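You operate a simulated robot arm through the tools that you are given. There is no shell and no other tool.

The job below is to be done with a simulated robot arm. You get a single attempt, and the scene is never put back.

## Task
Scrub the grey bowl with soap, then gather the oily things in it.
Fine: press the blue sponge on the soap, rub the smear off the bowl's floor and put the sponge back; the oil dish and the tea infuser go in. What is to be rubbed or washed off counts as gone when no trace of it is left.

Only the result counts: the job must be done as asked and must still hold three seconds after the hand-in. Knocking over, shifting, dropping, spilling or breaking anything else fails it.

## Robot
A 7-joint arm with a fingered hand, fixed in place. Base frame: the origin is on the floor under the middle of its stand, x ahead of it, y to its left, z up. Lengths are in m, angles in degrees, forces in N, time in s.
It reaches about 1.228 m from its shoulder. Its first joint turns from -115.0 to 115.0 degrees. Payload 5 kg.
The tool frame sits at the grasp point between the pads (the TCP): z along the fingers, y along the line on which they close. The tips reach 0.032 m beyond it. The gripper opens to 0.16 m; its body begins 0.089 m behind the TCP. The gripper is a hand of 4 fingers: y runs from the thumb to the fingers, the wrist lies at [0, 0, -0.267] in the tool frame, and closing takes about 1.5 s.
Orientation is that of the tool frame in the base frame, as [roll, pitch, yaw] about the fixed x, y, z axes, in that order (R = Rz(yaw) Ry(pitch) Rx(roll)). With the fingers straight down and closing along the base's y, the tool's x points along the base's -x, its y along +y and its z along -z.

## Interface
- The arm moves only by the tool move_arm. Its argument "rows" is one flat list of numbers, 6 for each row, row after row: the shift along the base's x, y, z in units of 30 mm (1.0 is 30 mm), then the turn, a rotation vector about the base's x, y, z in units of 4 degrees (1.0 is 4 degrees). In form: [dx, dy, dz, rx, ry, rz, dx, dy, dz, rx, ry, rz, ...]. A call has 1 to 20 rows; each row shifts and turns the commanded pose from where the row before left it. "claw" is the gripper command, from -1 (shut) to 1 (fully open), values between in proportion, set as the call begins (left out, the last holds). A call with a number of a shift or a turn outside -1 to 1 is refused whole. Rows are played at 5 a second. More than 0.05 m and 8.6 degrees between two rows, or a gripper value outside its range, and nothing of the call is played. A pose out of reach is approached as far as the arm can. The call stops where the force on the tool passes 40 N (or 10 N more than at its start, if that is more) or the arm is blocked; 0.2 s more then pass. Each finger travels about 0.045 m/s and halts on what it meets, pressing with about 24 N; the grip force reading is that of the motor and also rises with nothing between the fingers. The clock runs only during rows and for 0.2 s after the last one: add rows that do not move to give the fingers time. The reply holds the time, the measured pose of the TCP, the force on the tool along the base axes, the opening and the grip force, in the units named above and with some noise, with the torque about the TCP (base axes, N m) and any sound that the robot's microphone picked up.
- Cameras (640 x 400 px; columns grow to the right, rows downward): "scene" is fixed at [0.0513, 0.4994, 1.6733]; the picture's right is [-0.42, -0.91, 0.00], its down [-0.53, 0.25, -0.81] and it looks along [0.74, -0.34, -0.58] (base axes); focal length 313 px, centre (320, 200). "wrist" rides on the gripper at [0.08, -0.004, -0.114] in the tool frame; the picture's right is [0.05, 1.00, 0.00], its down [-0.82, 0.04, -0.58] and it looks along [-0.58, 0.03, 0.82] (tool axes); focal length 265 px, centre (320, 200). There is no depth. A picture from a camera that has moved, and an enlarged one, comes with that camera's place and axes in the base frame and with its lens.
- camera(camera): a new picture of that camera. It takes no simulated time.
- lift_body(by): slides the trunk up (or, below 0, down) by that many m; the arm rides with it, the base frame stays. It gives what a move gives, with no picture.
- hand_shape(shape): the hand has 4 fingers and takes this shape, open, in about a second: jaw (thumb against the fingers, like two jaws); tri (thumb and two fingers); tip (a fingertip pinch); poke (one finger out to press); point (the index stretched); flat (the hand flat); cup (the hand cupped); fist (a fist). The gripper value then closes the fingers along that shape, each until it touches; the sizes above hold for jaw. It gives what a move gives, with no picture.
- enlarge(camera, box): a new picture of the part [left, top, right, bottom] of that camera's present view, enlarged. It takes no simulated time.
- close_job(): hands the job in; it is judged then, once.

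Nothing tells you positions but the pictures and the camera data. Unless the task says otherwise, let go and move clear before handing in.

The tools are called after "Emit:" as name(argument=value, ...) on one line, values as JSON. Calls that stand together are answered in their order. move_arm: Moves the arm, as the interface text tells. Its arguments: {"type":"object","properties":{"rows":{"type":"array","items":{"type":"number"}},"claw":{"type":"number"}},"required":["rows"]} The other tools are called the same way: lift_body (by) moves the trunk up or down; hand_shape (shape) gives the hand a shape; camera (camera) takes a picture; enlarge (camera, box) takes an enlarged picture of a part of a camera's view; close_job () hands the job in.

At the start:

```text
clock: 0.0
ee_pos: [0.6091, 0.1915, 1.2678]
tool_rot: [-180.0, 0.0, 179.9]
force: [-0.2, 0.6, 0.4]
ft_torque: [0.04, -0.01, 0.02]
finger_gap: 0.16
finger_force: 0.1
shape: jaw
trunk travel left (down, up): [-0.725, 0.265]
```

scene: 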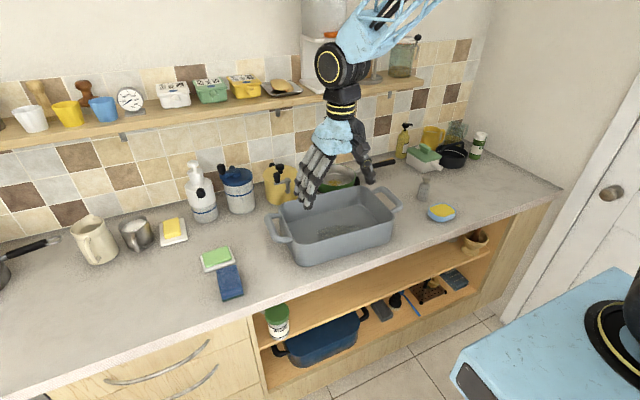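
wrist: 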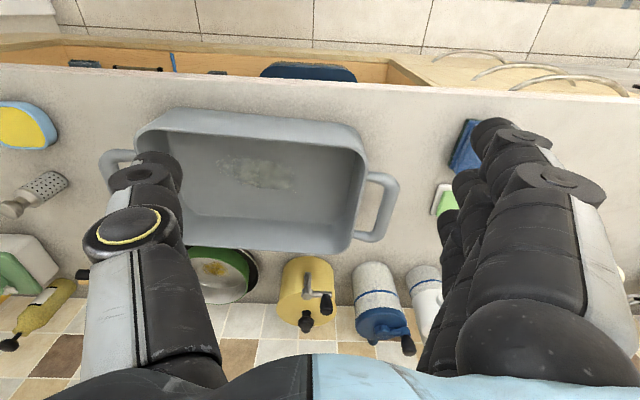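

I see a counter with a grey roasting-tin-like bowl in the middle, a blue sponge to the left, soap on a dish, and various other items. I'll look closer at the parts of the scene before moving anything.

Emit:
enlarge(camera="scene", box=[60, 150, 280, 310])

Emit:
enlarge(camera="scene", box=[360, 100, 520, 240])

Emit:
enlarge(camera="scene", box=[240, 160, 420, 280])

Emit:
enlarge(camera="scene", box=[0, 60, 310, 150])

Emit:
enlarge(camera="scene", box=[240, 220, 500, 380])

```text
2.50 times, centred on (170, 230) of scene
camera zoom: at [0.0513, 0.4994, 1.6733], right [-0.42, -0.91, 0.0], down [-0.53, 0.25, -0.81], along [0.74, -0.34, -0.58], focal length 783 px, centre (695, 125)
```

zoom: 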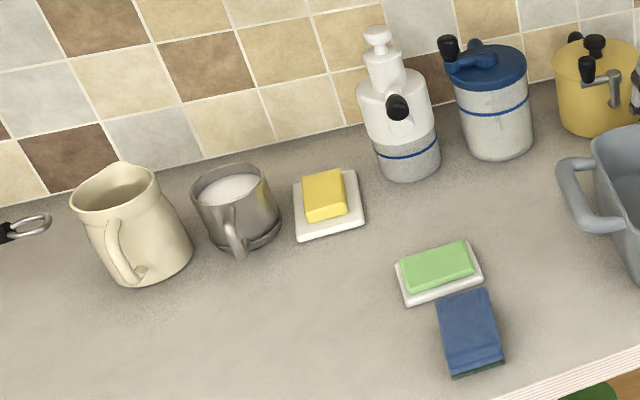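

```text
2.86 times, centred on (440, 170) of scene
camera zoom: at [0.0513, 0.4994, 1.6733], right [-0.42, -0.91, 0.0], down [-0.53, 0.25, -0.81], along [0.74, -0.34, -0.58], focal length 895 px, centre (-23, 286)
```

zoom: 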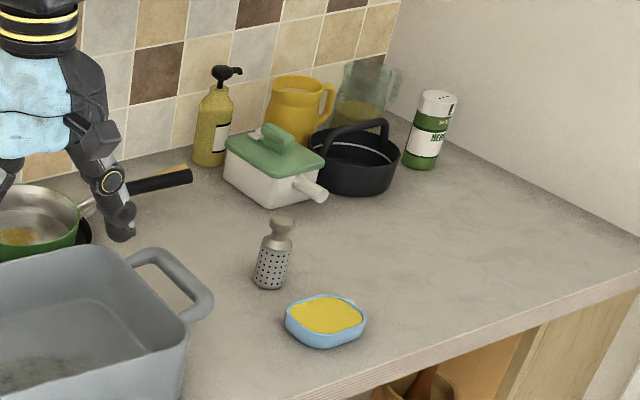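

```text
3.33 times, centred on (330, 220) of scene
camera zoom: at [0.0513, 0.4994, 1.6733], right [-0.42, -0.91, 0.0], down [-0.53, 0.25, -0.81], along [0.74, -0.34, -0.58], focal length 1044 px, centre (287, 133)
```

zoom: 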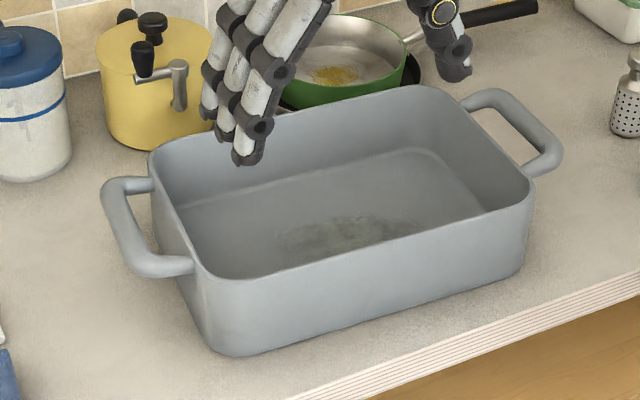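

```text
2.06 times, centred on (155, 105) of scene
camera zoom: at [0.0513, 0.4994, 1.6733], right [-0.42, -0.91, 0.0], down [-0.53, 0.25, -0.81], along [0.74, -0.34, -0.58], focal length 647 px, centre (661, 396)
```

zoom: 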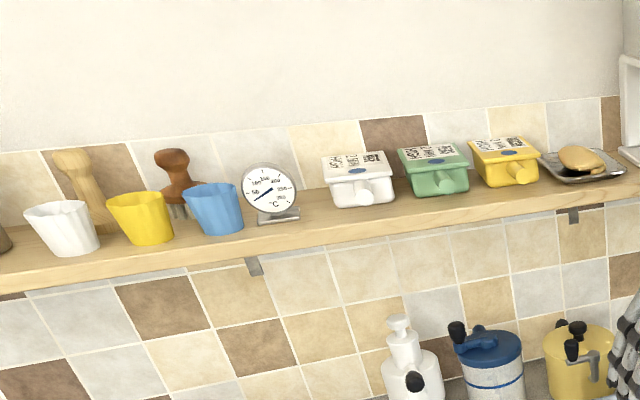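

```text
2.46 times, centred on (370, 300) of scene
camera zoom: at [0.0513, 0.4994, 1.6733], right [-0.42, -0.91, 0.0], down [-0.53, 0.25, -0.81], along [0.74, -0.34, -0.58], focal length 771 px, centre (197, -46)
```

zoom: 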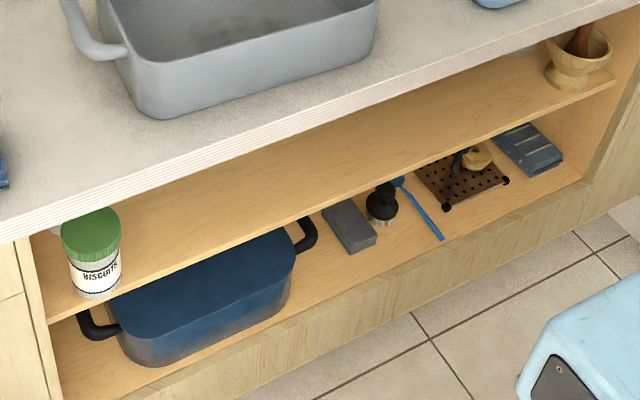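

The counter holds the grey bowl, a blue sponge next to a green bar, and a yellow block on another dish. I'm not sure yet which of these is the soap, so I'll enlarge them, along with the oil dish and infuser candidates.

Emit:
enlarge(camera="scene", box=[190, 235, 260, 305])

Emit:
enlarge(camera="scene", box=[140, 205, 210, 255])

Emit:
enlarge(camera="scene", box=[400, 170, 470, 230])

Emit:
enlarge(camera="scene", box=[250, 70, 310, 105])

Emit:
enlarge(camera="wrist", box=[0, 80, 240, 300])

Emit:
enlarge(camera="scene", box=[60, 210, 160, 270])

```text
5.71 times, centred on (225, 270) of scene
camera zoom: at [0.0513, 0.4994, 1.6733], right [-0.42, -0.91, 0.0], down [-0.53, 0.25, -0.81], along [0.74, -0.34, -0.58], focal length 1790 px, centre (863, -200)
```

zoom: 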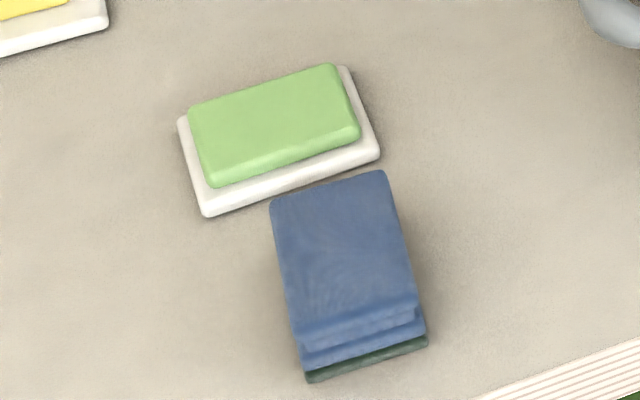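

```text
8.00 times, centred on (175, 230) of scene
camera zoom: at [0.0513, 0.4994, 1.6733], right [-0.42, -0.91, 0.0], down [-0.53, 0.25, -0.81], along [0.74, -0.34, -0.58], focal length 2507 px, centre (1480, -40)
```

zoom: 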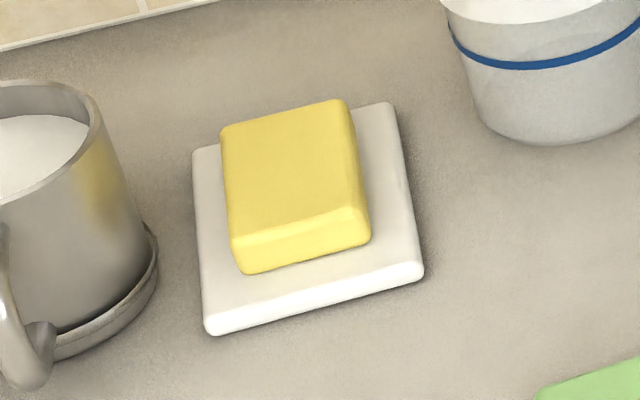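

```text
6.67 times, centred on (435, 200) of scene
camera zoom: at [0.0513, 0.4994, 1.6733], right [-0.42, -0.91, 0.0], down [-0.53, 0.25, -0.81], along [0.74, -0.34, -0.58], focal length 2089 px, centre (-447, 200)
```

zoom: 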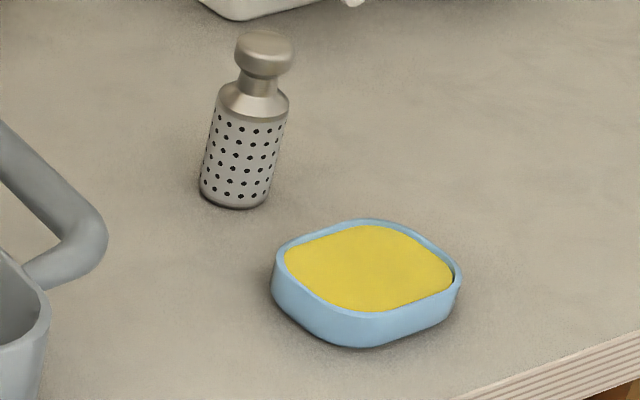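

```text
10.67 times, centred on (280, 88) of scene
camera zoom: at [0.0513, 0.4994, 1.6733], right [-0.42, -0.91, 0.0], down [-0.53, 0.25, -0.81], along [0.74, -0.34, -0.58], focal length 3342 px, centre (747, 1400)
```

zoom: 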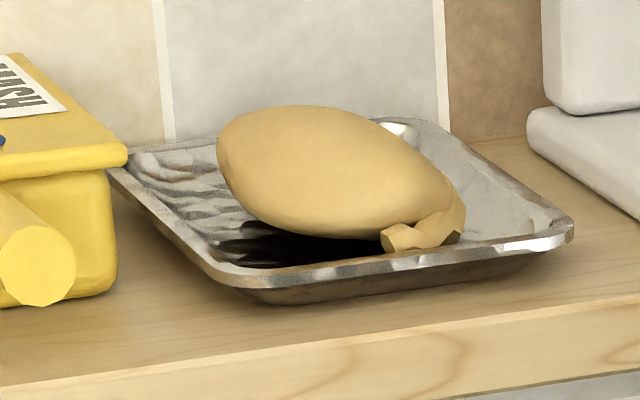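

```text
1.82 times, centred on (120, 190) of wrist
camera zoom: at [0.5278, 0.1862, 1.3812], right [-0.05, 1.0, 0.0], down [0.82, 0.04, 0.58], along [0.58, 0.03, -0.82], focal length 483 px, centre (684, 218)
```

zoom: 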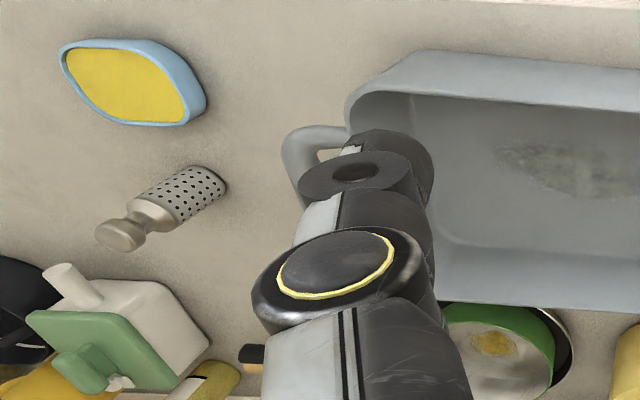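

```text
6.40 times, centred on (110, 240) of scene
camera zoom: at [0.0513, 0.4994, 1.6733], right [-0.42, -0.91, 0.0], down [-0.53, 0.25, -0.81], along [0.74, -0.34, -0.58], focal length 2005 px, centre (1664, -56)
```

zoom: 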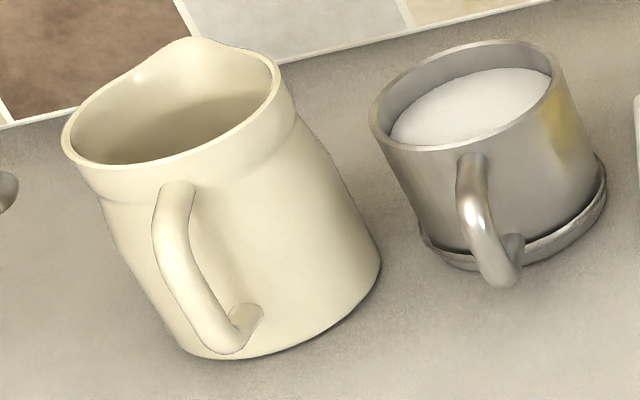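

The green bar on the white dish looks like the soap, since the yellow block looks like butter. The light-blue dish with yellow oil and the perforated shaker-like piece look like the oil dish and the tea infuser. Next I move the hand over toward the sponge so I can measure heights from a second view.

Emit:
move_arm(rows=[0, 1, -0.4, 0, 0, 0, 0, 1, -0.4, 0, 0, 0, 0, 1, -0.4, 0, 0, 0, 0, 1, -0.4, 0, 0, 0, 0, 1, -0.4, 0, 0, 0, 0, 1, -0.4, 0, 0, 0, 0, 1, -0.4, 0, 0, 0, 0, 1, -0.4, 0, 0, 0, 0, 1, -0.4, 0, 0, 0, 0, 0.5, -0.4, 0, 0, 0], claw=1)

Emit:
camera(camera="wrist")

Emit:
camera(camera="scene")

```text
clock: 2.2
ee_pos: [0.6092, 0.4778, 1.1467]
tool_rot: [179.9, 0.0, 179.9]
force: [0.4, 0.6, 0.4]
ft_torque: [0.0, 0.03, -0.01]
finger_gap: 0.16
finger_force: 0.0
shape: jaw
trunk travel left (down, up): [-0.725, 0.265]
```

```text
taken
camera wrist: at [0.5277, 0.4725, 1.2609], right [-0.05, 1.0, 0.0], down [0.82, 0.04, 0.58], along [0.58, 0.03, -0.82], focal length 265 px, centre (320, 200)
```

wrist: 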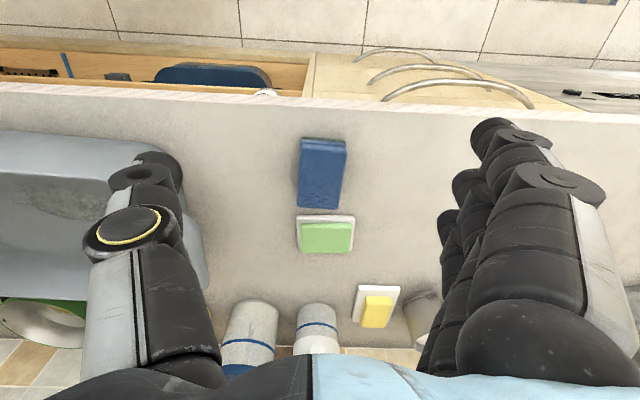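

```text
taken
```

scene: 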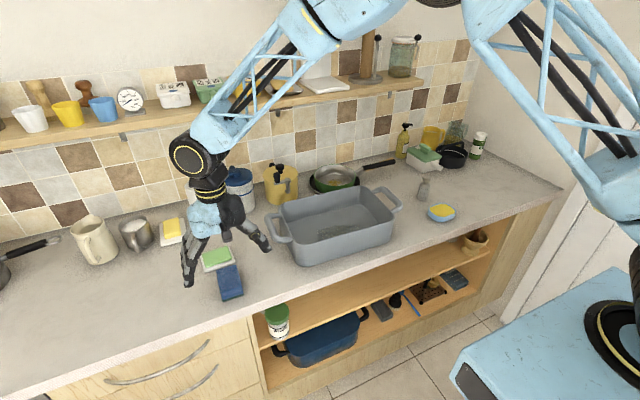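

The sponge and soap are now in clear view between the fingers. I'll enlarge them to get exact corner positions.

Emit:
enlarge(camera="wrist", box=[240, 110, 440, 235])

Emit:
enlarge(camera="wrist", box=[260, 125, 380, 260])

```text
3.20 times, centred on (340, 172) of wrist
camera zoom: at [0.5277, 0.4725, 1.2609], right [-0.05, 1.0, 0.0], down [0.82, 0.04, 0.58], along [0.58, 0.03, -0.82], focal length 849 px, centre (256, 288)
```

zoom: 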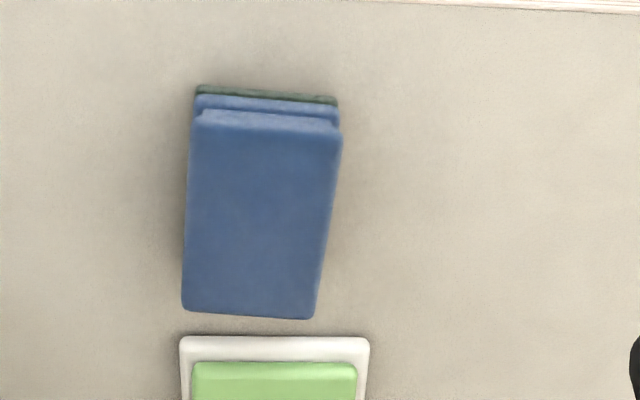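

```text
2.96 times, centred on (320, 192) of wrist
camera zoom: at [0.5277, 0.4725, 1.2609], right [-0.05, 1.0, 0.0], down [0.82, 0.04, 0.58], along [0.58, 0.03, -0.82], focal length 786 px, centre (320, 222)
```

zoom: 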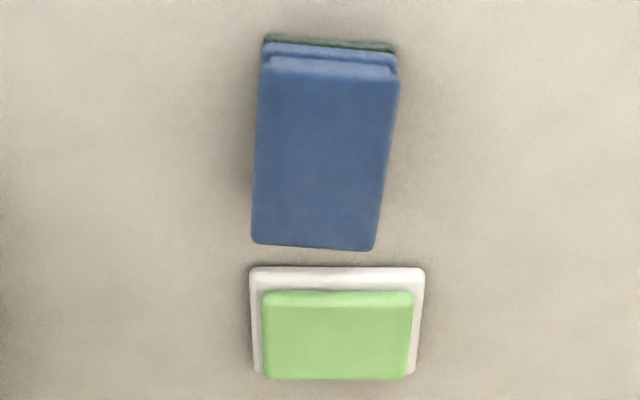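

The sponge is roughly at (0.72, 0.49), but its height is still uncertain. I'll shift the camera sideways so parallax gives me good depths.

Emit:
move_arm(rows=[0, 1, 0, 0, 0, 0, 0, 1, 0, 0, 0, 0, 0, 1, 0, 0, 0, 0, 0, 0, 0, 0, 0, 0])

Emit:
enlarge(camera="wrist", box=[180, 125, 300, 260])

Emit:
camera(camera="wrist")

```text
clock: 3.2
ee_pos: [0.6086, 0.5657, 1.1476]
tool_rot: [179.9, 0.0, 180.0]
force: [-0.3, 0.4, 0.2]
ft_torque: [0.03, -0.02, 0.02]
finger_gap: 0.1599
finger_force: 0.1
shape: jaw
trunk travel left (down, up): [-0.725, 0.265]
```

```text
2.96 times, centred on (240, 192) of wrist
camera zoom: at [0.528, 0.5613, 1.2616], right [-0.05, 1.0, 0.0], down [0.82, 0.04, 0.58], along [0.58, 0.03, -0.82], focal length 786 px, centre (557, 222)
```

zoom: 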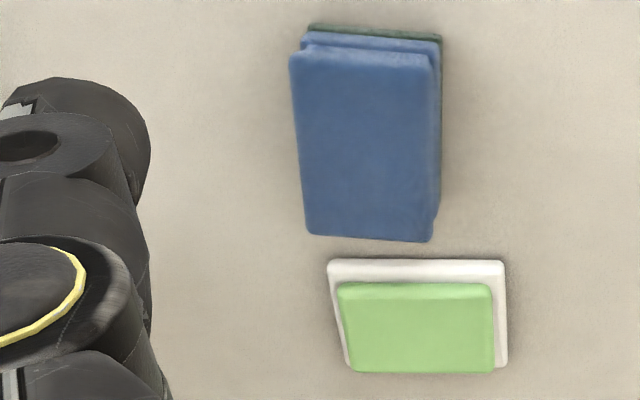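

```text
taken
camera wrist: at [0.528, 0.5613, 1.2616], right [-0.05, 1.0, 0.0], down [0.82, 0.04, 0.58], along [0.58, 0.03, -0.82], focal length 265 px, centre (320, 200)
```

wrist: 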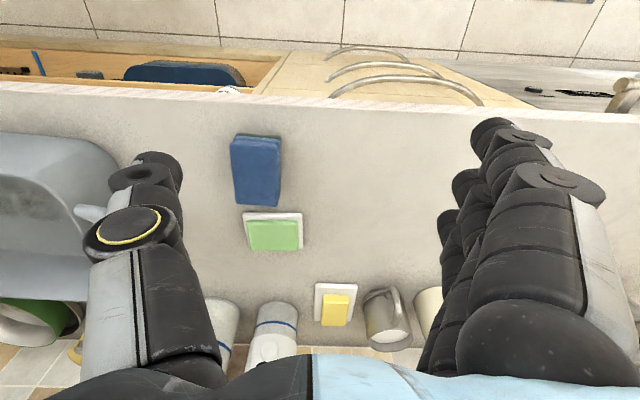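

Parallax puts the sponge at x 0.67–0.76 and y 0.45–0.51 with its top near z 0.95, the soap top near z 0.94 around (0.84, 0.50), and the counter near z 0.90. Now I'll measure the bowl from above in the same way.

Emit:
move_arm(rows=[0, -1, 0.4, 0, 0, 0, 0, -1, 0.4, 0, 0, 0, 0, -1, 0.4, 0, 0, 0, 0, -1, 0.4, 0, 0, 0, 0, -1, 0.4, 0, 0, 0, 0, -1, 0, 0, 0, 0, 0, -1, 0, 0, 0, 0, 0, -1, 0, 0, 0, 0, 0, -1, 0, 0, 0, 0, 0, -1, 0, 0, 0, 0, 0, -1, 0, 0, 0, 0, 0, -1, 0, 0, 0, 0, 0, -1, 0, 0, 0, 0, 0, -1, 0, 0, 0, 0, 0, -1, 0, 0, 0, 0, 0, 0, 0, 0, 0, 0])

Emit:
camera(camera="wrist")

Emit:
enlarge(camera="wrist", box=[180, 90, 440, 260])

```text
clock: 6.6
ee_pos: [0.6092, 0.1151, 1.2078]
tool_rot: [-180.0, 0.0, -179.9]
force: [0.2, -0.5, 1.2]
ft_torque: [0.01, 0.0, 0.01]
finger_gap: 0.1601
finger_force: 0.0
shape: jaw
trunk travel left (down, up): [-0.725, 0.265]
```

```text
taken
camera wrist: at [0.5287, 0.1101, 1.3217], right [-0.05, 1.0, 0.0], down [0.82, 0.04, 0.58], along [0.58, 0.03, -0.82], focal length 265 px, centre (320, 200)
```

wrist: 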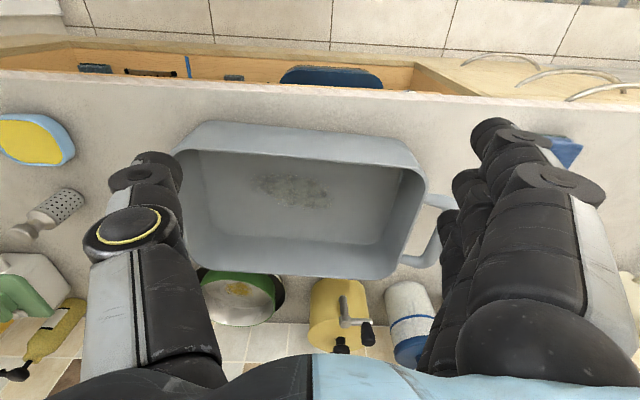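

```text
2.35 times, centred on (310, 175) of wrist
camera zoom: at [0.5287, 0.1101, 1.3217], right [-0.05, 1.0, 0.0], down [0.82, 0.04, 0.58], along [0.58, 0.03, -0.82], focal length 624 px, centre (344, 259)
```

zoom: 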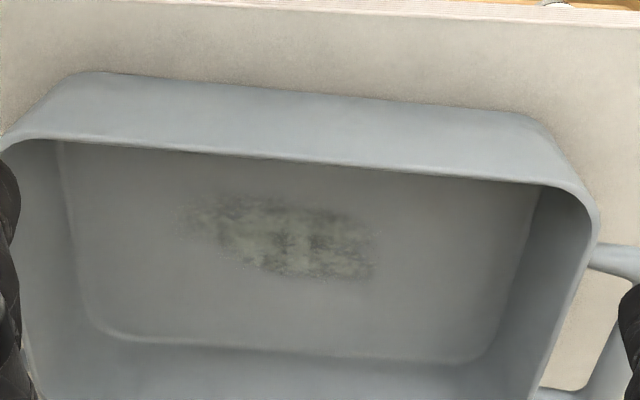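

The bowl's long side runs along y, with the smear a bit in front of its middle. I'll move further forward and sideways to see the whole floor and get parallax.

Emit:
move_arm(rows=[1, -1, 0, 0, 0, 0, 1, -1, 0, 0, 0, 0, 1, -1, 0, 0, 0, 0, 0, 0, 0, 0, 0, 0])

Emit:
camera(camera="wrist")

Emit:
enlarge(camera="wrist", box=[200, 40, 460, 210])

```text
clock: 7.6
ee_pos: [0.6973, 0.027, 1.2082]
tool_rot: [-180.0, -0.1, -179.9]
force: [0.6, -0.3, 0.2]
ft_torque: [0.04, -0.04, -0.02]
finger_gap: 0.16
finger_force: 0.1
shape: jaw
trunk travel left (down, up): [-0.725, 0.265]
```

```text
taken
camera wrist: at [0.6158, 0.0229, 1.3225], right [-0.05, 1.0, 0.0], down [0.81, 0.04, 0.58], along [0.58, 0.03, -0.82], focal length 265 px, centre (320, 200)
```

wrist: 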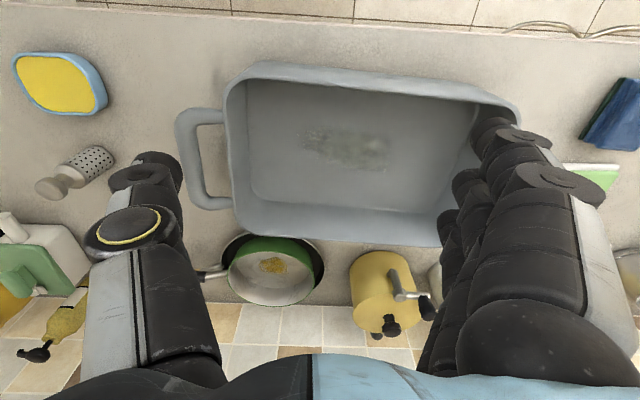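

```text
2.35 times, centred on (330, 125) of wrist
camera zoom: at [0.6158, 0.0229, 1.3225], right [-0.05, 1.0, 0.0], down [0.81, 0.04, 0.58], along [0.58, 0.03, -0.82], focal length 624 px, centre (296, 376)
```

zoom: 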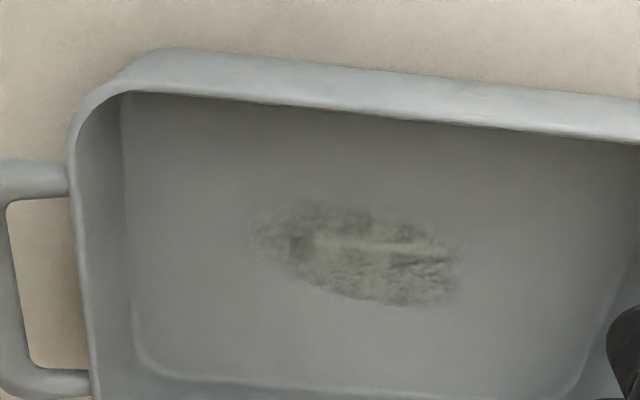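

The bowl spans roughly y −0.10 to 0.27 and x 0.69 to 0.93. The smear lies at x 0.76–0.855 and y −0.005 to 0.157. Next I go over the sponge at about (0.717, 0.483) and align with its slight turn.

Emit:
move_arm(rows=[0, 1, 0, 0, 0, 0, 0, 1, 0, 0, 0, 0, 0, 1, 0, 0, 0, 0, 0, 1, 0, 0, 0, 0, 0, 1, 0, 0, 0, 0, 0, 1, 0, 0, 0, 0, 0, 1, 0, 0, 0, 0, 0, 1, 0, 0, 0, 0, 0, 1, 0, 0, 0, 0, 0, 1, 0, 0, 0, 0, 0, 1, 0, 0, 0, 0, 0, 1, 0, 0, 0, 0, 0, 1, -0.5, 0, 0, 0, 0.3, 1, -1, 0, 0, -0.3, 0.4, 1, -1, 0, 0, -0.35, 0, 0.2, -1, 0, 0, 0, 0, 0, 0, 0, 0, 0])

Emit:
camera(camera="wrist")

Emit:
camera(camera="scene")

```text
clock: 11.2
ee_pos: [0.721, 0.4817, 1.1021]
tool_rot: [-180.0, -0.1, 177.4]
force: [-0.3, -0.5, -0.1]
ft_torque: [0.03, 0.03, 0.03]
finger_gap: 0.1598
finger_force: 0.1
shape: jaw
trunk travel left (down, up): [-0.725, 0.265]
```

```text
taken
camera wrist: at [0.6404, 0.4811, 1.216], right [-0.01, 1.0, 0.0], down [0.82, 0.01, 0.58], along [0.58, 0.0, -0.82], focal length 265 px, centre (320, 200)
```

wrist: 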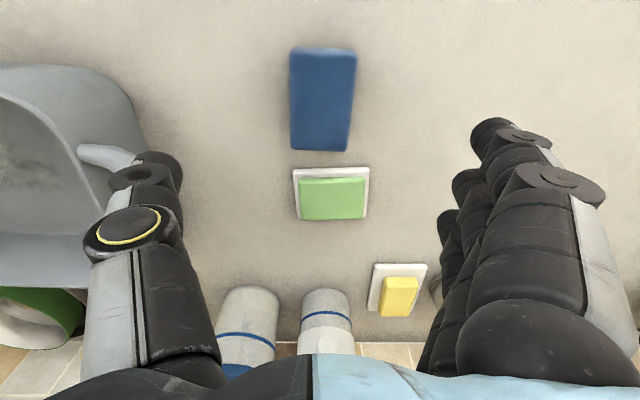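

```text
taken
```

scene: 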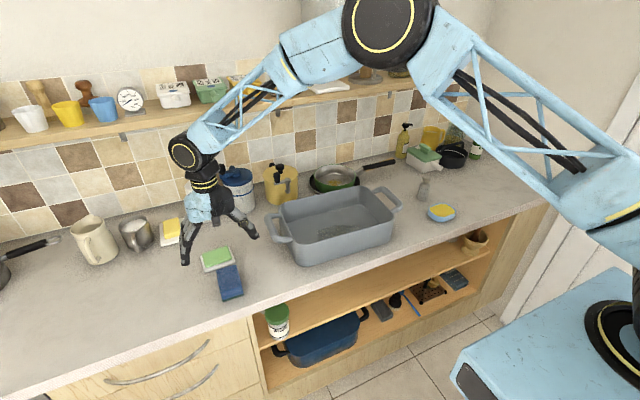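

The estimates agree: sponge top near z 0.949, centred at about (0.716, 0.482) and turned −2.6°. I'll descend partway with the fingers open and check.

Emit:
move_arm(rows=[-0.15, 0.03, -1, 0, 0, 0, 0, 0, -1, 0, 0, 0, 0, 0, -1, 0, 0, 0, 0, 0, 0, 0, 0, 0])

Emit:
camera(camera="wrist")

Emit:
enlarge(camera="scene", box=[150, 180, 310, 310])

```text
clock: 12.2
ee_pos: [0.7152, 0.4831, 1.0116]
tool_rot: [180.0, 0.0, 177.4]
force: [-0.7, 0.4, -0.4]
ft_torque: [0.02, -0.01, -0.02]
finger_gap: 0.1597
finger_force: 0.0
shape: jaw
trunk travel left (down, up): [-0.725, 0.265]
```

```text
taken
camera wrist: at [0.6339, 0.482, 1.1264], right [-0.01, 1.0, 0.0], down [0.82, 0.0, 0.58], along [0.58, 0.0, -0.82], focal length 265 px, centre (320, 200)
```

wrist: 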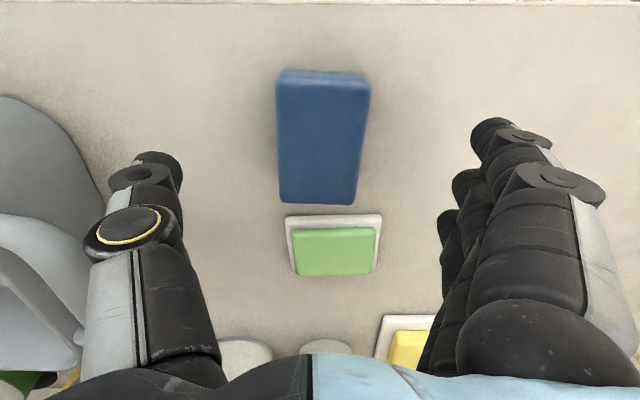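

```text
3.08 times, centred on (230, 245) of scene
camera zoom: at [0.0513, 0.4994, 1.6733], right [-0.42, -0.91, 0.0], down [-0.53, 0.25, -0.81], along [0.74, -0.34, -0.58], focal length 964 px, centre (597, 62)
```

zoom: 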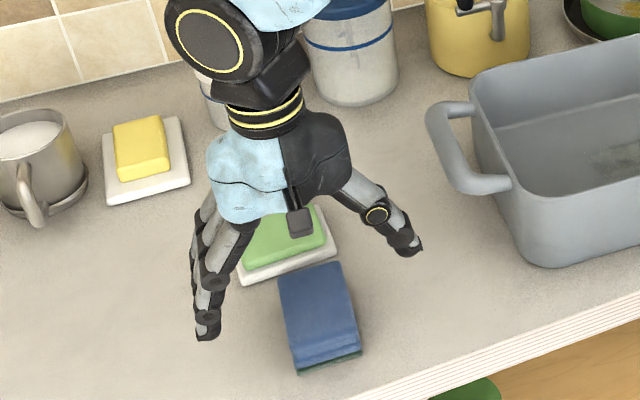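

The hand is centred over the sponge with the open fingers on both sides. I'll descend so the tips stop about 18 mm above the counter, then check before closing.

Emit:
move_arm(rows=[0, 0, -0.7, 0, 0, 0, 0, 0, -0.7, 0, 0, 0, 0.03, -0.02, -0.65, 0, 0, 0, 0, 0, 0, 0, 0, 0])

Emit:
camera(camera="wrist")

Emit:
enlarge(camera="scene", box=[150, 180, 310, 310])

```text
clock: 13.2
ee_pos: [0.7149, 0.4836, 0.9505]
tool_rot: [179.9, 0.1, 177.4]
force: [0.7, -0.5, 0.8]
ft_torque: [0.01, 0.0, 0.01]
finger_gap: 0.1598
finger_force: 0.1
shape: jaw
trunk travel left (down, up): [-0.725, 0.265]
```

```text
taken
camera wrist: at [0.6349, 0.4815, 1.0646], right [-0.01, 1.0, 0.0], down [0.82, 0.01, 0.58], along [0.58, 0.0, -0.82], focal length 265 px, centre (320, 200)
```

wrist: 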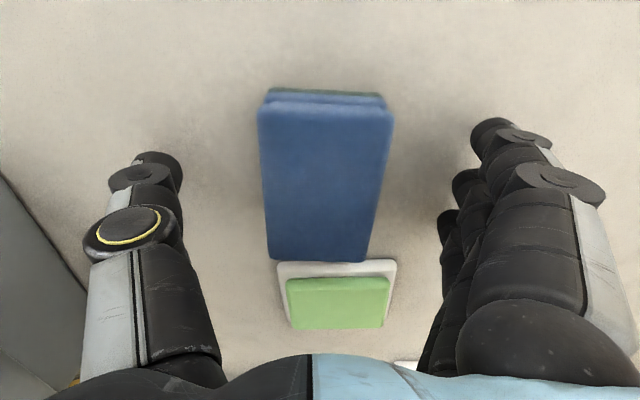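

```text
3.08 times, centred on (230, 245) of scene
camera zoom: at [0.0513, 0.4994, 1.6733], right [-0.42, -0.91, 0.0], down [-0.53, 0.25, -0.81], along [0.74, -0.34, -0.58], focal length 964 px, centre (597, 62)
```

zoom: 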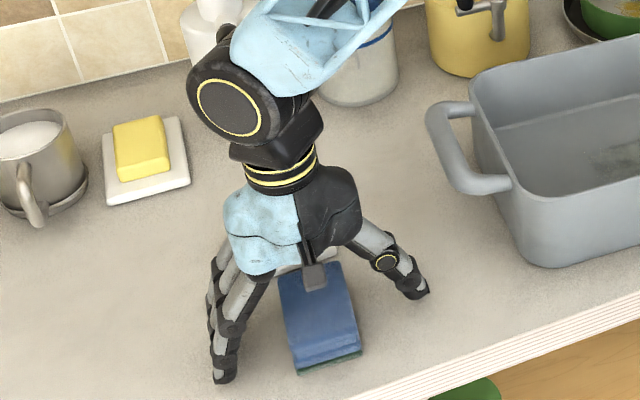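

The sponge is centred between the fingers. I'll close in stages, watching the force so the tips don't touch the counter as they swing in.

Emit:
move_arm(rows=[0, 0, 0, 0, 0, 0, 0, 0, 0, 0, 0, 0, 0, 0, 0, 0, 0, 0, 0, 0, 0, 0, 0, 0, 0, 0, 0, 0, 0, 0], claw=0.1)

Emit:
camera(camera="wrist")

Emit:
enlarge(camera="scene", box=[180, 230, 280, 310])

```text
clock: 14.4
ee_pos: [0.7167, 0.4824, 0.9506]
tool_rot: [-180.0, 0.0, 177.4]
force: [-0.2, 0.4, -0.7]
ft_torque: [-0.03, -0.01, -0.03]
finger_gap: 0.0889
finger_force: 0.1
shape: jaw
trunk travel left (down, up): [-0.725, 0.265]
```

```text
taken
camera wrist: at [0.635, 0.4815, 1.0645], right [-0.01, 1.0, 0.0], down [0.82, 0.01, 0.58], along [0.58, 0.0, -0.82], focal length 265 px, centre (320, 200)
```

wrist: 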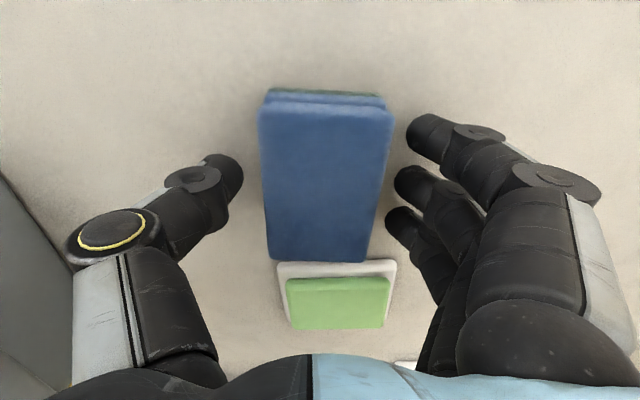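

```text
5.00 times, centred on (230, 270) of scene
camera zoom: at [0.0513, 0.4994, 1.6733], right [-0.42, -0.91, 0.0], down [-0.53, 0.25, -0.81], along [0.74, -0.34, -0.58], focal length 1567 px, centre (770, -150)
```

zoom: 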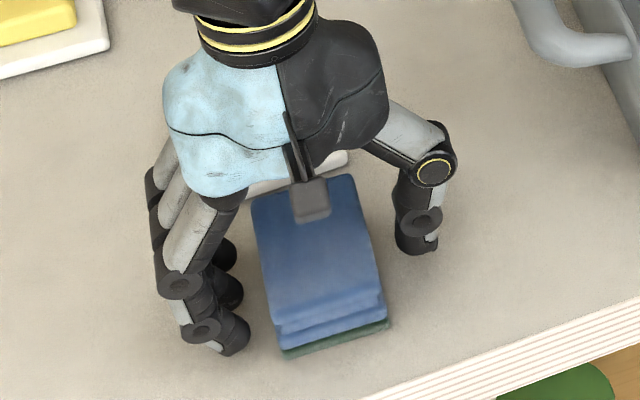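

The fingers curl inward on both sides at the sponge's mid-height, with no contact yet. I close onto the sponge.

Emit:
move_arm(rows=[0, 0, 0, 0, 0, 0, 0, 0, 0, 0, 0, 0, 0, 0, 0, 0, 0, 0, 0, 0, 0, 0, 0, 0, 0, 0, 0, 0, 0, 0, 0, 0, 0, 0, 0, 0], claw=-0.6)

Emit:
camera(camera="wrist")

Emit:
enlarge(camera="scene", box=[180, 230, 280, 310])

```text
clock: 15.8
ee_pos: [0.7159, 0.4824, 0.9505]
tool_rot: [179.9, -0.1, 177.5]
force: [0.4, 1.1, 0.6]
ft_torque: [0.03, 0.04, -0.01]
finger_gap: 0.0563
finger_force: 23.9
shape: jaw
trunk travel left (down, up): [-0.725, 0.265]
```

```text
taken
camera wrist: at [0.635, 0.4815, 1.0645], right [-0.01, 1.0, 0.0], down [0.82, 0.01, 0.58], along [0.58, 0.0, -0.82], focal length 265 px, centre (320, 200)
```

wrist: 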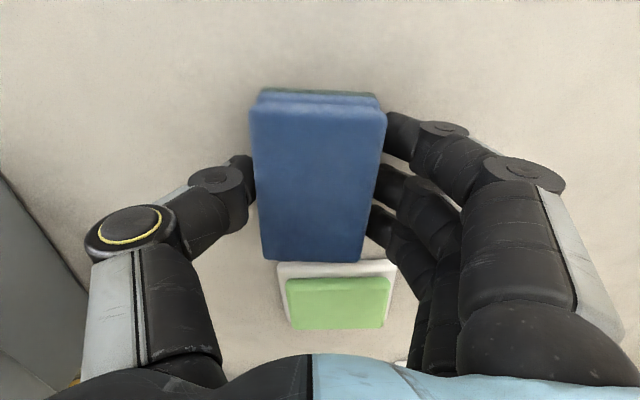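

```text
5.00 times, centred on (230, 270) of scene
camera zoom: at [0.0513, 0.4994, 1.6733], right [-0.42, -0.91, 0.0], down [-0.53, 0.25, -0.81], along [0.74, -0.34, -0.58], focal length 1567 px, centre (770, -150)
```

zoom: 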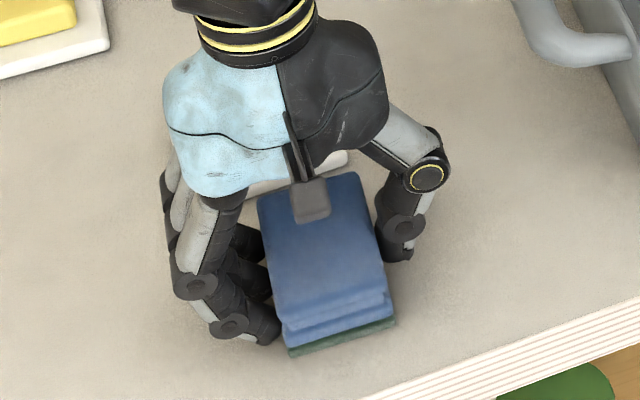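

The sponge is gripped at 24 N and shifted about 4 mm toward the thumb. Next I lift it and carry it over the soap centre at about (0.84, 0.50).

Emit:
move_arm(rows=[0, 0, 0.5, 0, 0, 0, 0, 0, 0.8, 0, 0, 0, 0, 0, 0.8, 0, 0, 0, 0.8, 0.14, 0, 0, 0, 0, 0.8, 0.14, 0, 0, 0, 0, 0.8, 0.14, 0, 0, 0, 0, 0.8, 0.14, 0, 0, 0, 0, 0.8, 0.14, 0, 0, 0, 0, 0, 0, 0, 0, 0, 0])

Emit:
camera(camera="wrist")

Emit:
enlarge(camera="scene", box=[160, 190, 280, 300])

```text
clock: 17.8
ee_pos: [0.836, 0.5059, 1.0145]
tool_rot: [-180.0, 0.0, 177.5]
force: [-0.4, 0.5, -0.7]
ft_torque: [-0.01, -0.01, -0.03]
finger_gap: 0.0565
finger_force: 24.4
shape: jaw
trunk travel left (down, up): [-0.725, 0.265]
```

```text
taken
camera wrist: at [0.7549, 0.5046, 1.1295], right [-0.01, 1.0, 0.0], down [0.82, 0.01, 0.58], along [0.58, 0.0, -0.82], focal length 265 px, centre (320, 200)
```

wrist: 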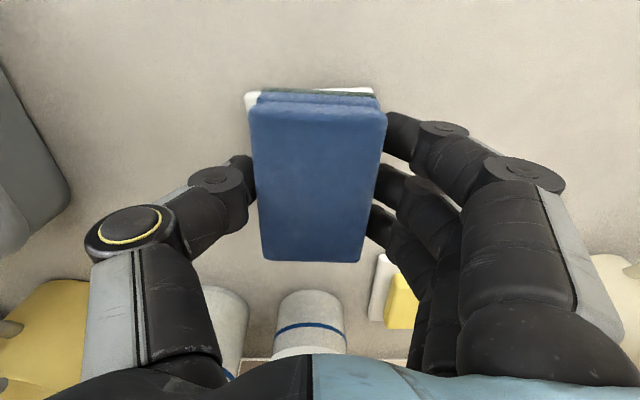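

```text
3.64 times, centred on (220, 245) of scene
camera zoom: at [0.0513, 0.4994, 1.6733], right [-0.42, -0.91, 0.0], down [-0.53, 0.25, -0.81], along [0.74, -0.34, -0.58], focal length 1139 px, centre (684, 36)
```

zoom: 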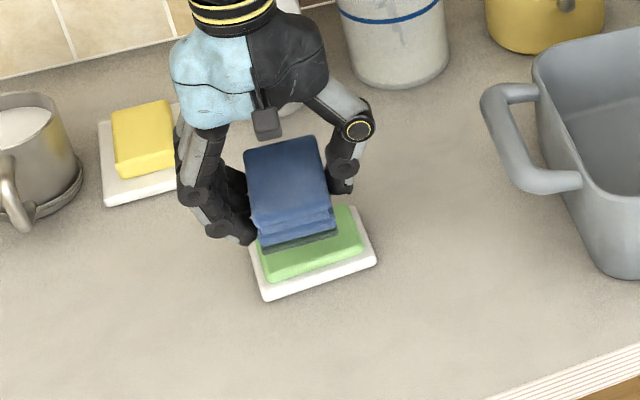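

The sponge is hovering squarely over the soap. I lower it in small steps until I feel contact.

Emit:
move_arm(rows=[0, 0, -0.3, 0, 0, 0, 0, 0, -0.2, 0, 0, 0, 0, 0, 0, 0, 0, 0])

Emit:
move_arm(rows=[0, 0, -0.1, 0, 0, 0, 0, 0, -0.05, 0, 0, 0, 0, 0, 0, 0, 0, 0])

Emit:
move_arm(rows=[0, 0, -0.05, 0, 0, 0, 0, 0, -0.05, 0, 0, 0, 0, 0, 0, 0, 0, 0])

```text
clock: 18.6
ee_pos: [0.836, 0.5053, 0.9985]
tool_rot: [-180.0, 0.1, 177.4]
force: [0.2, 0.1, -0.3]
ft_torque: [0.02, -0.02, -0.03]
finger_gap: 0.0559
finger_force: 24.3
shape: jaw
trunk travel left (down, up): [-0.725, 0.265]
```

```text
clock: 19.4
ee_pos: [0.8356, 0.505, 0.9937]
tool_rot: [-180.0, 0.1, 177.5]
force: [1.3, 0.2, -0.5]
ft_torque: [0.01, 0.03, 0.02]
finger_gap: 0.0562
finger_force: 24.0
shape: jaw
trunk travel left (down, up): [-0.725, 0.265]
```

```text
clock: 20.2
ee_pos: [0.8368, 0.503, 0.99]
tool_rot: [-180.0, 0.0, 177.3]
force: [0.0, 0.2, -1.4]
ft_torque: [0.01, 0.01, 0.01]
finger_gap: 0.0564
finger_force: 24.0
shape: jaw
trunk travel left (down, up): [-0.725, 0.265]
```

No clear contact yet at TCP z 0.990, so I keep lowering in small steps.

Emit:
move_arm(rows=[0, 0, -0.06, 0, 0, 0, 0, 0, -0.06, 0, 0, 0, 0, 0, 0, 0, 0, 0])

Emit:
enlarge(camera="scene", box=[180, 220, 260, 280])

```text
clock: 21.0
ee_pos: [0.8362, 0.5048, 0.9869]
tool_rot: [-179.9, 0.0, 177.4]
force: [0.4, 0.5, -0.6]
ft_torque: [0.02, 0.01, 0.0]
finger_gap: 0.056
finger_force: 24.4
shape: jaw
trunk travel left (down, up): [-0.725, 0.265]
```

```text
6.67 times, centred on (220, 250) of scene
camera zoom: at [0.0513, 0.4994, 1.6733], right [-0.42, -0.91, 0.0], down [-0.53, 0.25, -0.81], along [0.74, -0.34, -0.58], focal length 2089 px, centre (987, -133)
```

zoom: 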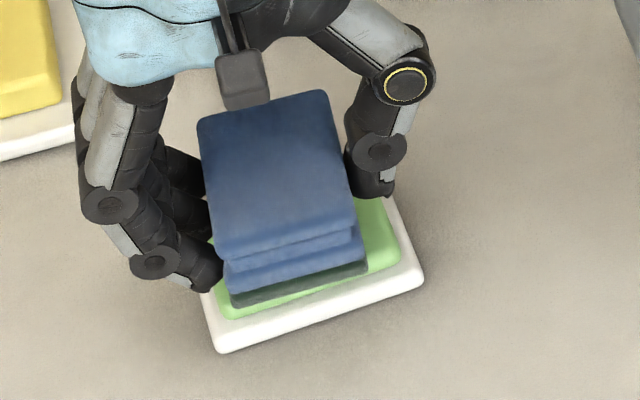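

The sponge is just above the soap's surface now. I keep lowering gently.

Emit:
move_arm(rows=[0, -0.1, -0.06, 0, 0, 0, 0, 0, -0.06, 0, 0, 0, 0, 0, 0, 0, 0, 0])

Emit:
move_arm(rows=[0, 0, -0.05, 0, 0, 0, 0, 0, -0.05, 0, 0, 0, 0, 0, 0, 0, 0, 0])

```text
clock: 21.8
ee_pos: [0.8369, 0.5004, 0.9835]
tool_rot: [179.9, 0.0, 177.4]
force: [-0.1, -0.2, -0.4]
ft_torque: [0.02, -0.03, 0.01]
finger_gap: 0.0561
finger_force: 24.4
shape: jaw
trunk travel left (down, up): [-0.725, 0.265]
```

```text
clock: 22.6
ee_pos: [0.8351, 0.4993, 0.9808]
tool_rot: [180.0, 0.1, 177.4]
force: [-0.4, -0.2, -1.3]
ft_torque: [0.01, -0.01, -0.01]
finger_gap: 0.0562
finger_force: 24.5
shape: jaw
trunk travel left (down, up): [-0.725, 0.265]
```

Emit:
move_arm(rows=[0, 0, -0.05, 0, 0, 0, 0, 0, -0.05, 0, 0, 0, 0, 0, 0, 0, 0, 0])

Emit:
enlarge(camera="scene", box=[180, 220, 260, 280])

```text
clock: 23.4
ee_pos: [0.8364, 0.5012, 0.9778]
tool_rot: [-179.9, 0.0, 177.4]
force: [0.4, -0.3, 0.0]
ft_torque: [-0.01, 0.04, 0.0]
finger_gap: 0.0564
finger_force: 23.6
shape: jaw
trunk travel left (down, up): [-0.725, 0.265]
```

```text
6.67 times, centred on (220, 250) of scene
camera zoom: at [0.0513, 0.4994, 1.6733], right [-0.42, -0.91, 0.0], down [-0.53, 0.25, -0.81], along [0.74, -0.34, -0.58], focal length 2089 px, centre (987, -133)
```

zoom: 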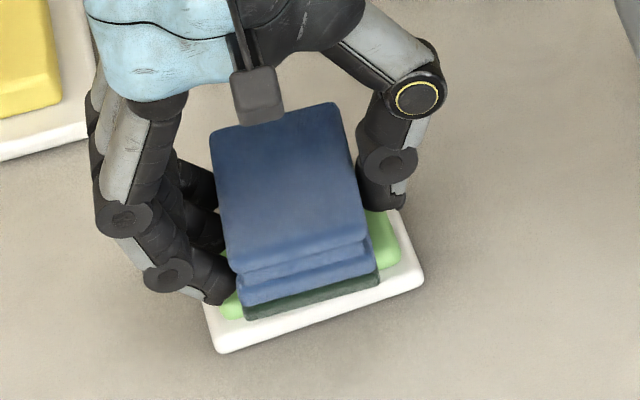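

Still no contact force at 0.978, so I continue lowering in 3 mm increments.

Emit:
move_arm(rows=[0, 0, -0.05, 0, 0, 0, 0, 0, -0.05, 0, 0, 0, 0, 0, 0, 0, 0, 0])

Emit:
move_arm(rows=[0, 0, -0.04, 0, 0, 0, 0, 0, -0.04, 0, 0, 0, 0, 0, 0, 0, 0, 0])

Emit:
camera(camera="wrist")

Emit:
enlarge(camera="scene", box=[180, 220, 260, 280])

```text
clock: 24.2
ee_pos: [0.8367, 0.5003, 0.975]
tool_rot: [180.0, 0.0, 177.4]
force: [-0.7, -0.4, -0.2]
ft_torque: [-0.03, 0.0, -0.02]
finger_gap: 0.0563
finger_force: 23.9
shape: jaw
trunk travel left (down, up): [-0.725, 0.265]
```

```text
clock: 25.0
ee_pos: [0.8369, 0.5011, 0.9721]
tool_rot: [180.0, -0.1, 177.4]
force: [-0.7, -0.3, 5.1]
ft_torque: [0.02, 0.05, -0.04]
finger_gap: 0.0563
finger_force: 23.8
shape: jaw
trunk travel left (down, up): [-0.725, 0.265]
```

```text
taken
camera wrist: at [0.755, 0.4994, 1.0878], right [-0.01, 1.0, 0.0], down [0.82, 0.0, 0.58], along [0.58, 0.0, -0.82], focal length 265 px, centre (320, 200)
```

wrist: 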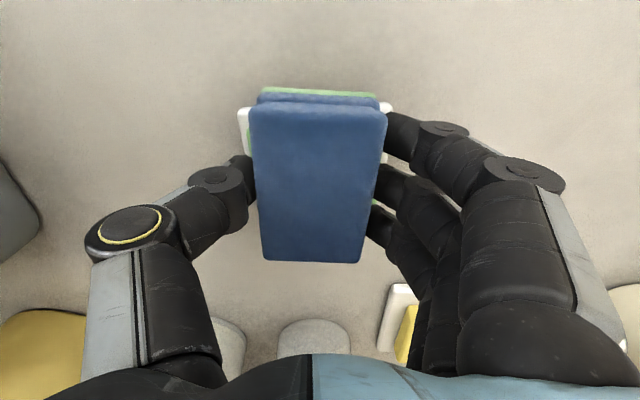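

```text
6.67 times, centred on (220, 250) of scene
camera zoom: at [0.0513, 0.4994, 1.6733], right [-0.42, -0.91, 0.0], down [-0.53, 0.25, -0.81], along [0.74, -0.34, -0.58], focal length 2089 px, centre (987, -133)
```

zoom: 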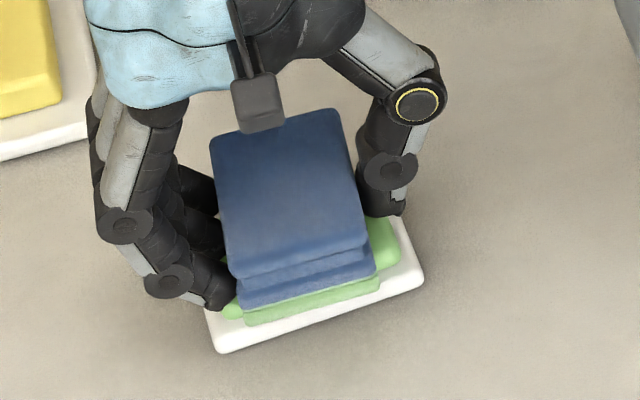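

Contact at about 5 N, and the sponge's scouring layer has turned soapy green. I'll press lightly a bit longer, then lift off straight up.

Emit:
move_arm(rows=[0, 0, -0.03, 0, 0, 0, 0, 0, 0, 0, 0, 0, 0, 0, 0, 0, 0, 0])

Emit:
move_arm(rows=[0, 0, 0.3, 0, 0, 0, 0, 0, 0.8, 0, 0, 0, 0, 0, 0.8, 0, 0, 0, 0, 0, 0, 0, 0, 0])

Emit:
enlarge(camera="scene", box=[160, 200, 280, 290])

Emit:
camera(camera="wrist")

```text
clock: 25.8
ee_pos: [0.8365, 0.5015, 0.9722]
tool_rot: [179.8, 0.1, 177.4]
force: [0.2, 0.8, 14.3]
ft_torque: [-0.05, 0.0, 0.0]
finger_gap: 0.0564
finger_force: 23.7
shape: jaw
trunk travel left (down, up): [-0.725, 0.265]
```

```text
clock: 26.8
ee_pos: [0.835, 0.5015, 1.0271]
tool_rot: [180.0, 0.1, 177.4]
force: [0.9, 0.4, -0.7]
ft_torque: [-0.01, 0.04, -0.01]
finger_gap: 0.0562
finger_force: 24.4
shape: jaw
trunk travel left (down, up): [-0.725, 0.265]
```

```text
4.44 times, centred on (220, 245) of scene
camera zoom: at [0.0513, 0.4994, 1.6733], right [-0.42, -0.91, 0.0], down [-0.53, 0.25, -0.81], along [0.74, -0.34, -0.58], focal length 1393 px, centre (764, 0)
```

zoom: 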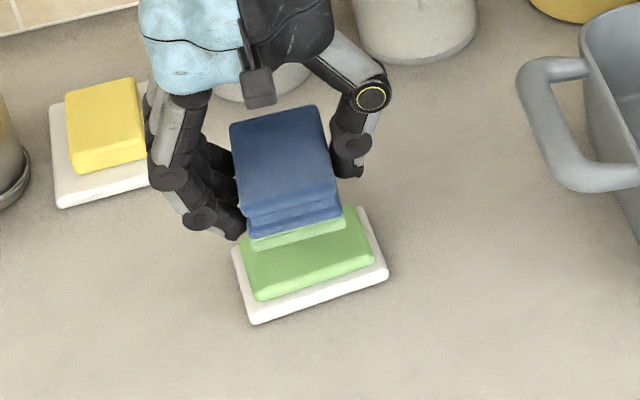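

```text
taken
camera wrist: at [0.7551, 0.5, 1.1424], right [-0.01, 1.0, 0.0], down [0.82, 0.01, 0.58], along [0.58, 0.0, -0.82], focal length 265 px, centre (320, 200)
```

wrist: 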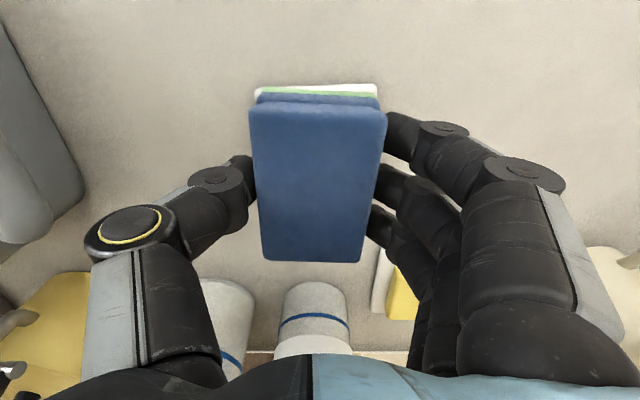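

The sponge is now soapy. Next I raise it well above the bowl rim (about z 1.0) and carry it over the bowl centre above the smear.

Emit:
move_arm(rows=[0, 0, 1, 0, 0, 0, 0, 0, 1, 0, 0, 0, 0, 0, 1, 0, 0, 0, 0, -1, 0.3, 0, 0, 0, 0, -1, 0, 0, 0, 0, 0, -1, 0, 0, 0, 0, 0, -1, 0, 0, 0, 0, 0, -1, 0, 0, 0, 0, 0, -1, 0, 0, 0, 0, 0, -1, 0, 0, 0, 0, -0.3, -1, 0, 0, 0, 0, -0.3, -1, 0, 0, 0, 0, -0.4, -1, 0, 0, 0, 0, 0, -1, 0, 0, 0, 0, 0, -1, 0, 0, 0, 0, 0, -1, 0, 0, 0, 0, 0, -0.9, 0, 0, 0, 0, 0, 0, 0, 0, 0, 0])

Emit:
camera(camera="wrist")

Emit:
camera(camera="scene")

```text
clock: 30.6
ee_pos: [0.8061, 0.0815, 1.1282]
tool_rot: [-179.9, 0.1, 177.5]
force: [1.2, 0.2, 0.3]
ft_torque: [0.02, 0.01, 0.0]
finger_gap: 0.056
finger_force: 23.5
shape: jaw
trunk travel left (down, up): [-0.725, 0.265]
```

```text
taken
camera wrist: at [0.7252, 0.0815, 1.2416], right [-0.01, 1.0, 0.0], down [0.82, 0.01, 0.58], along [0.58, 0.0, -0.82], focal length 265 px, centre (320, 200)
```

wrist: 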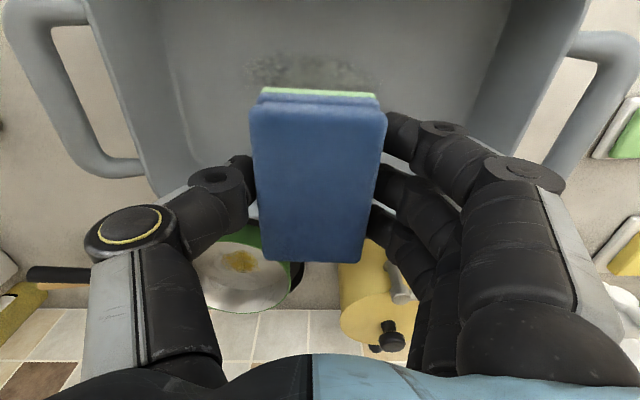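

```text
taken
```

scene: 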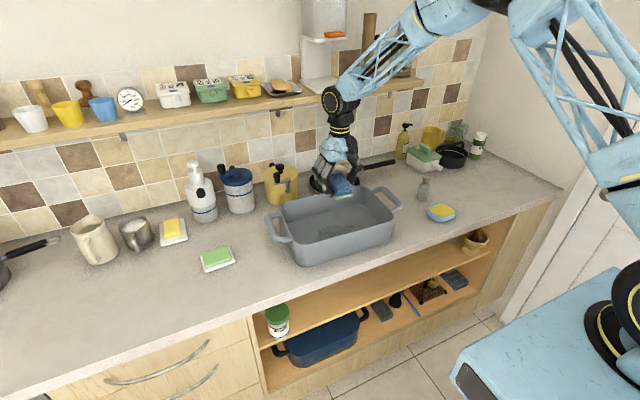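

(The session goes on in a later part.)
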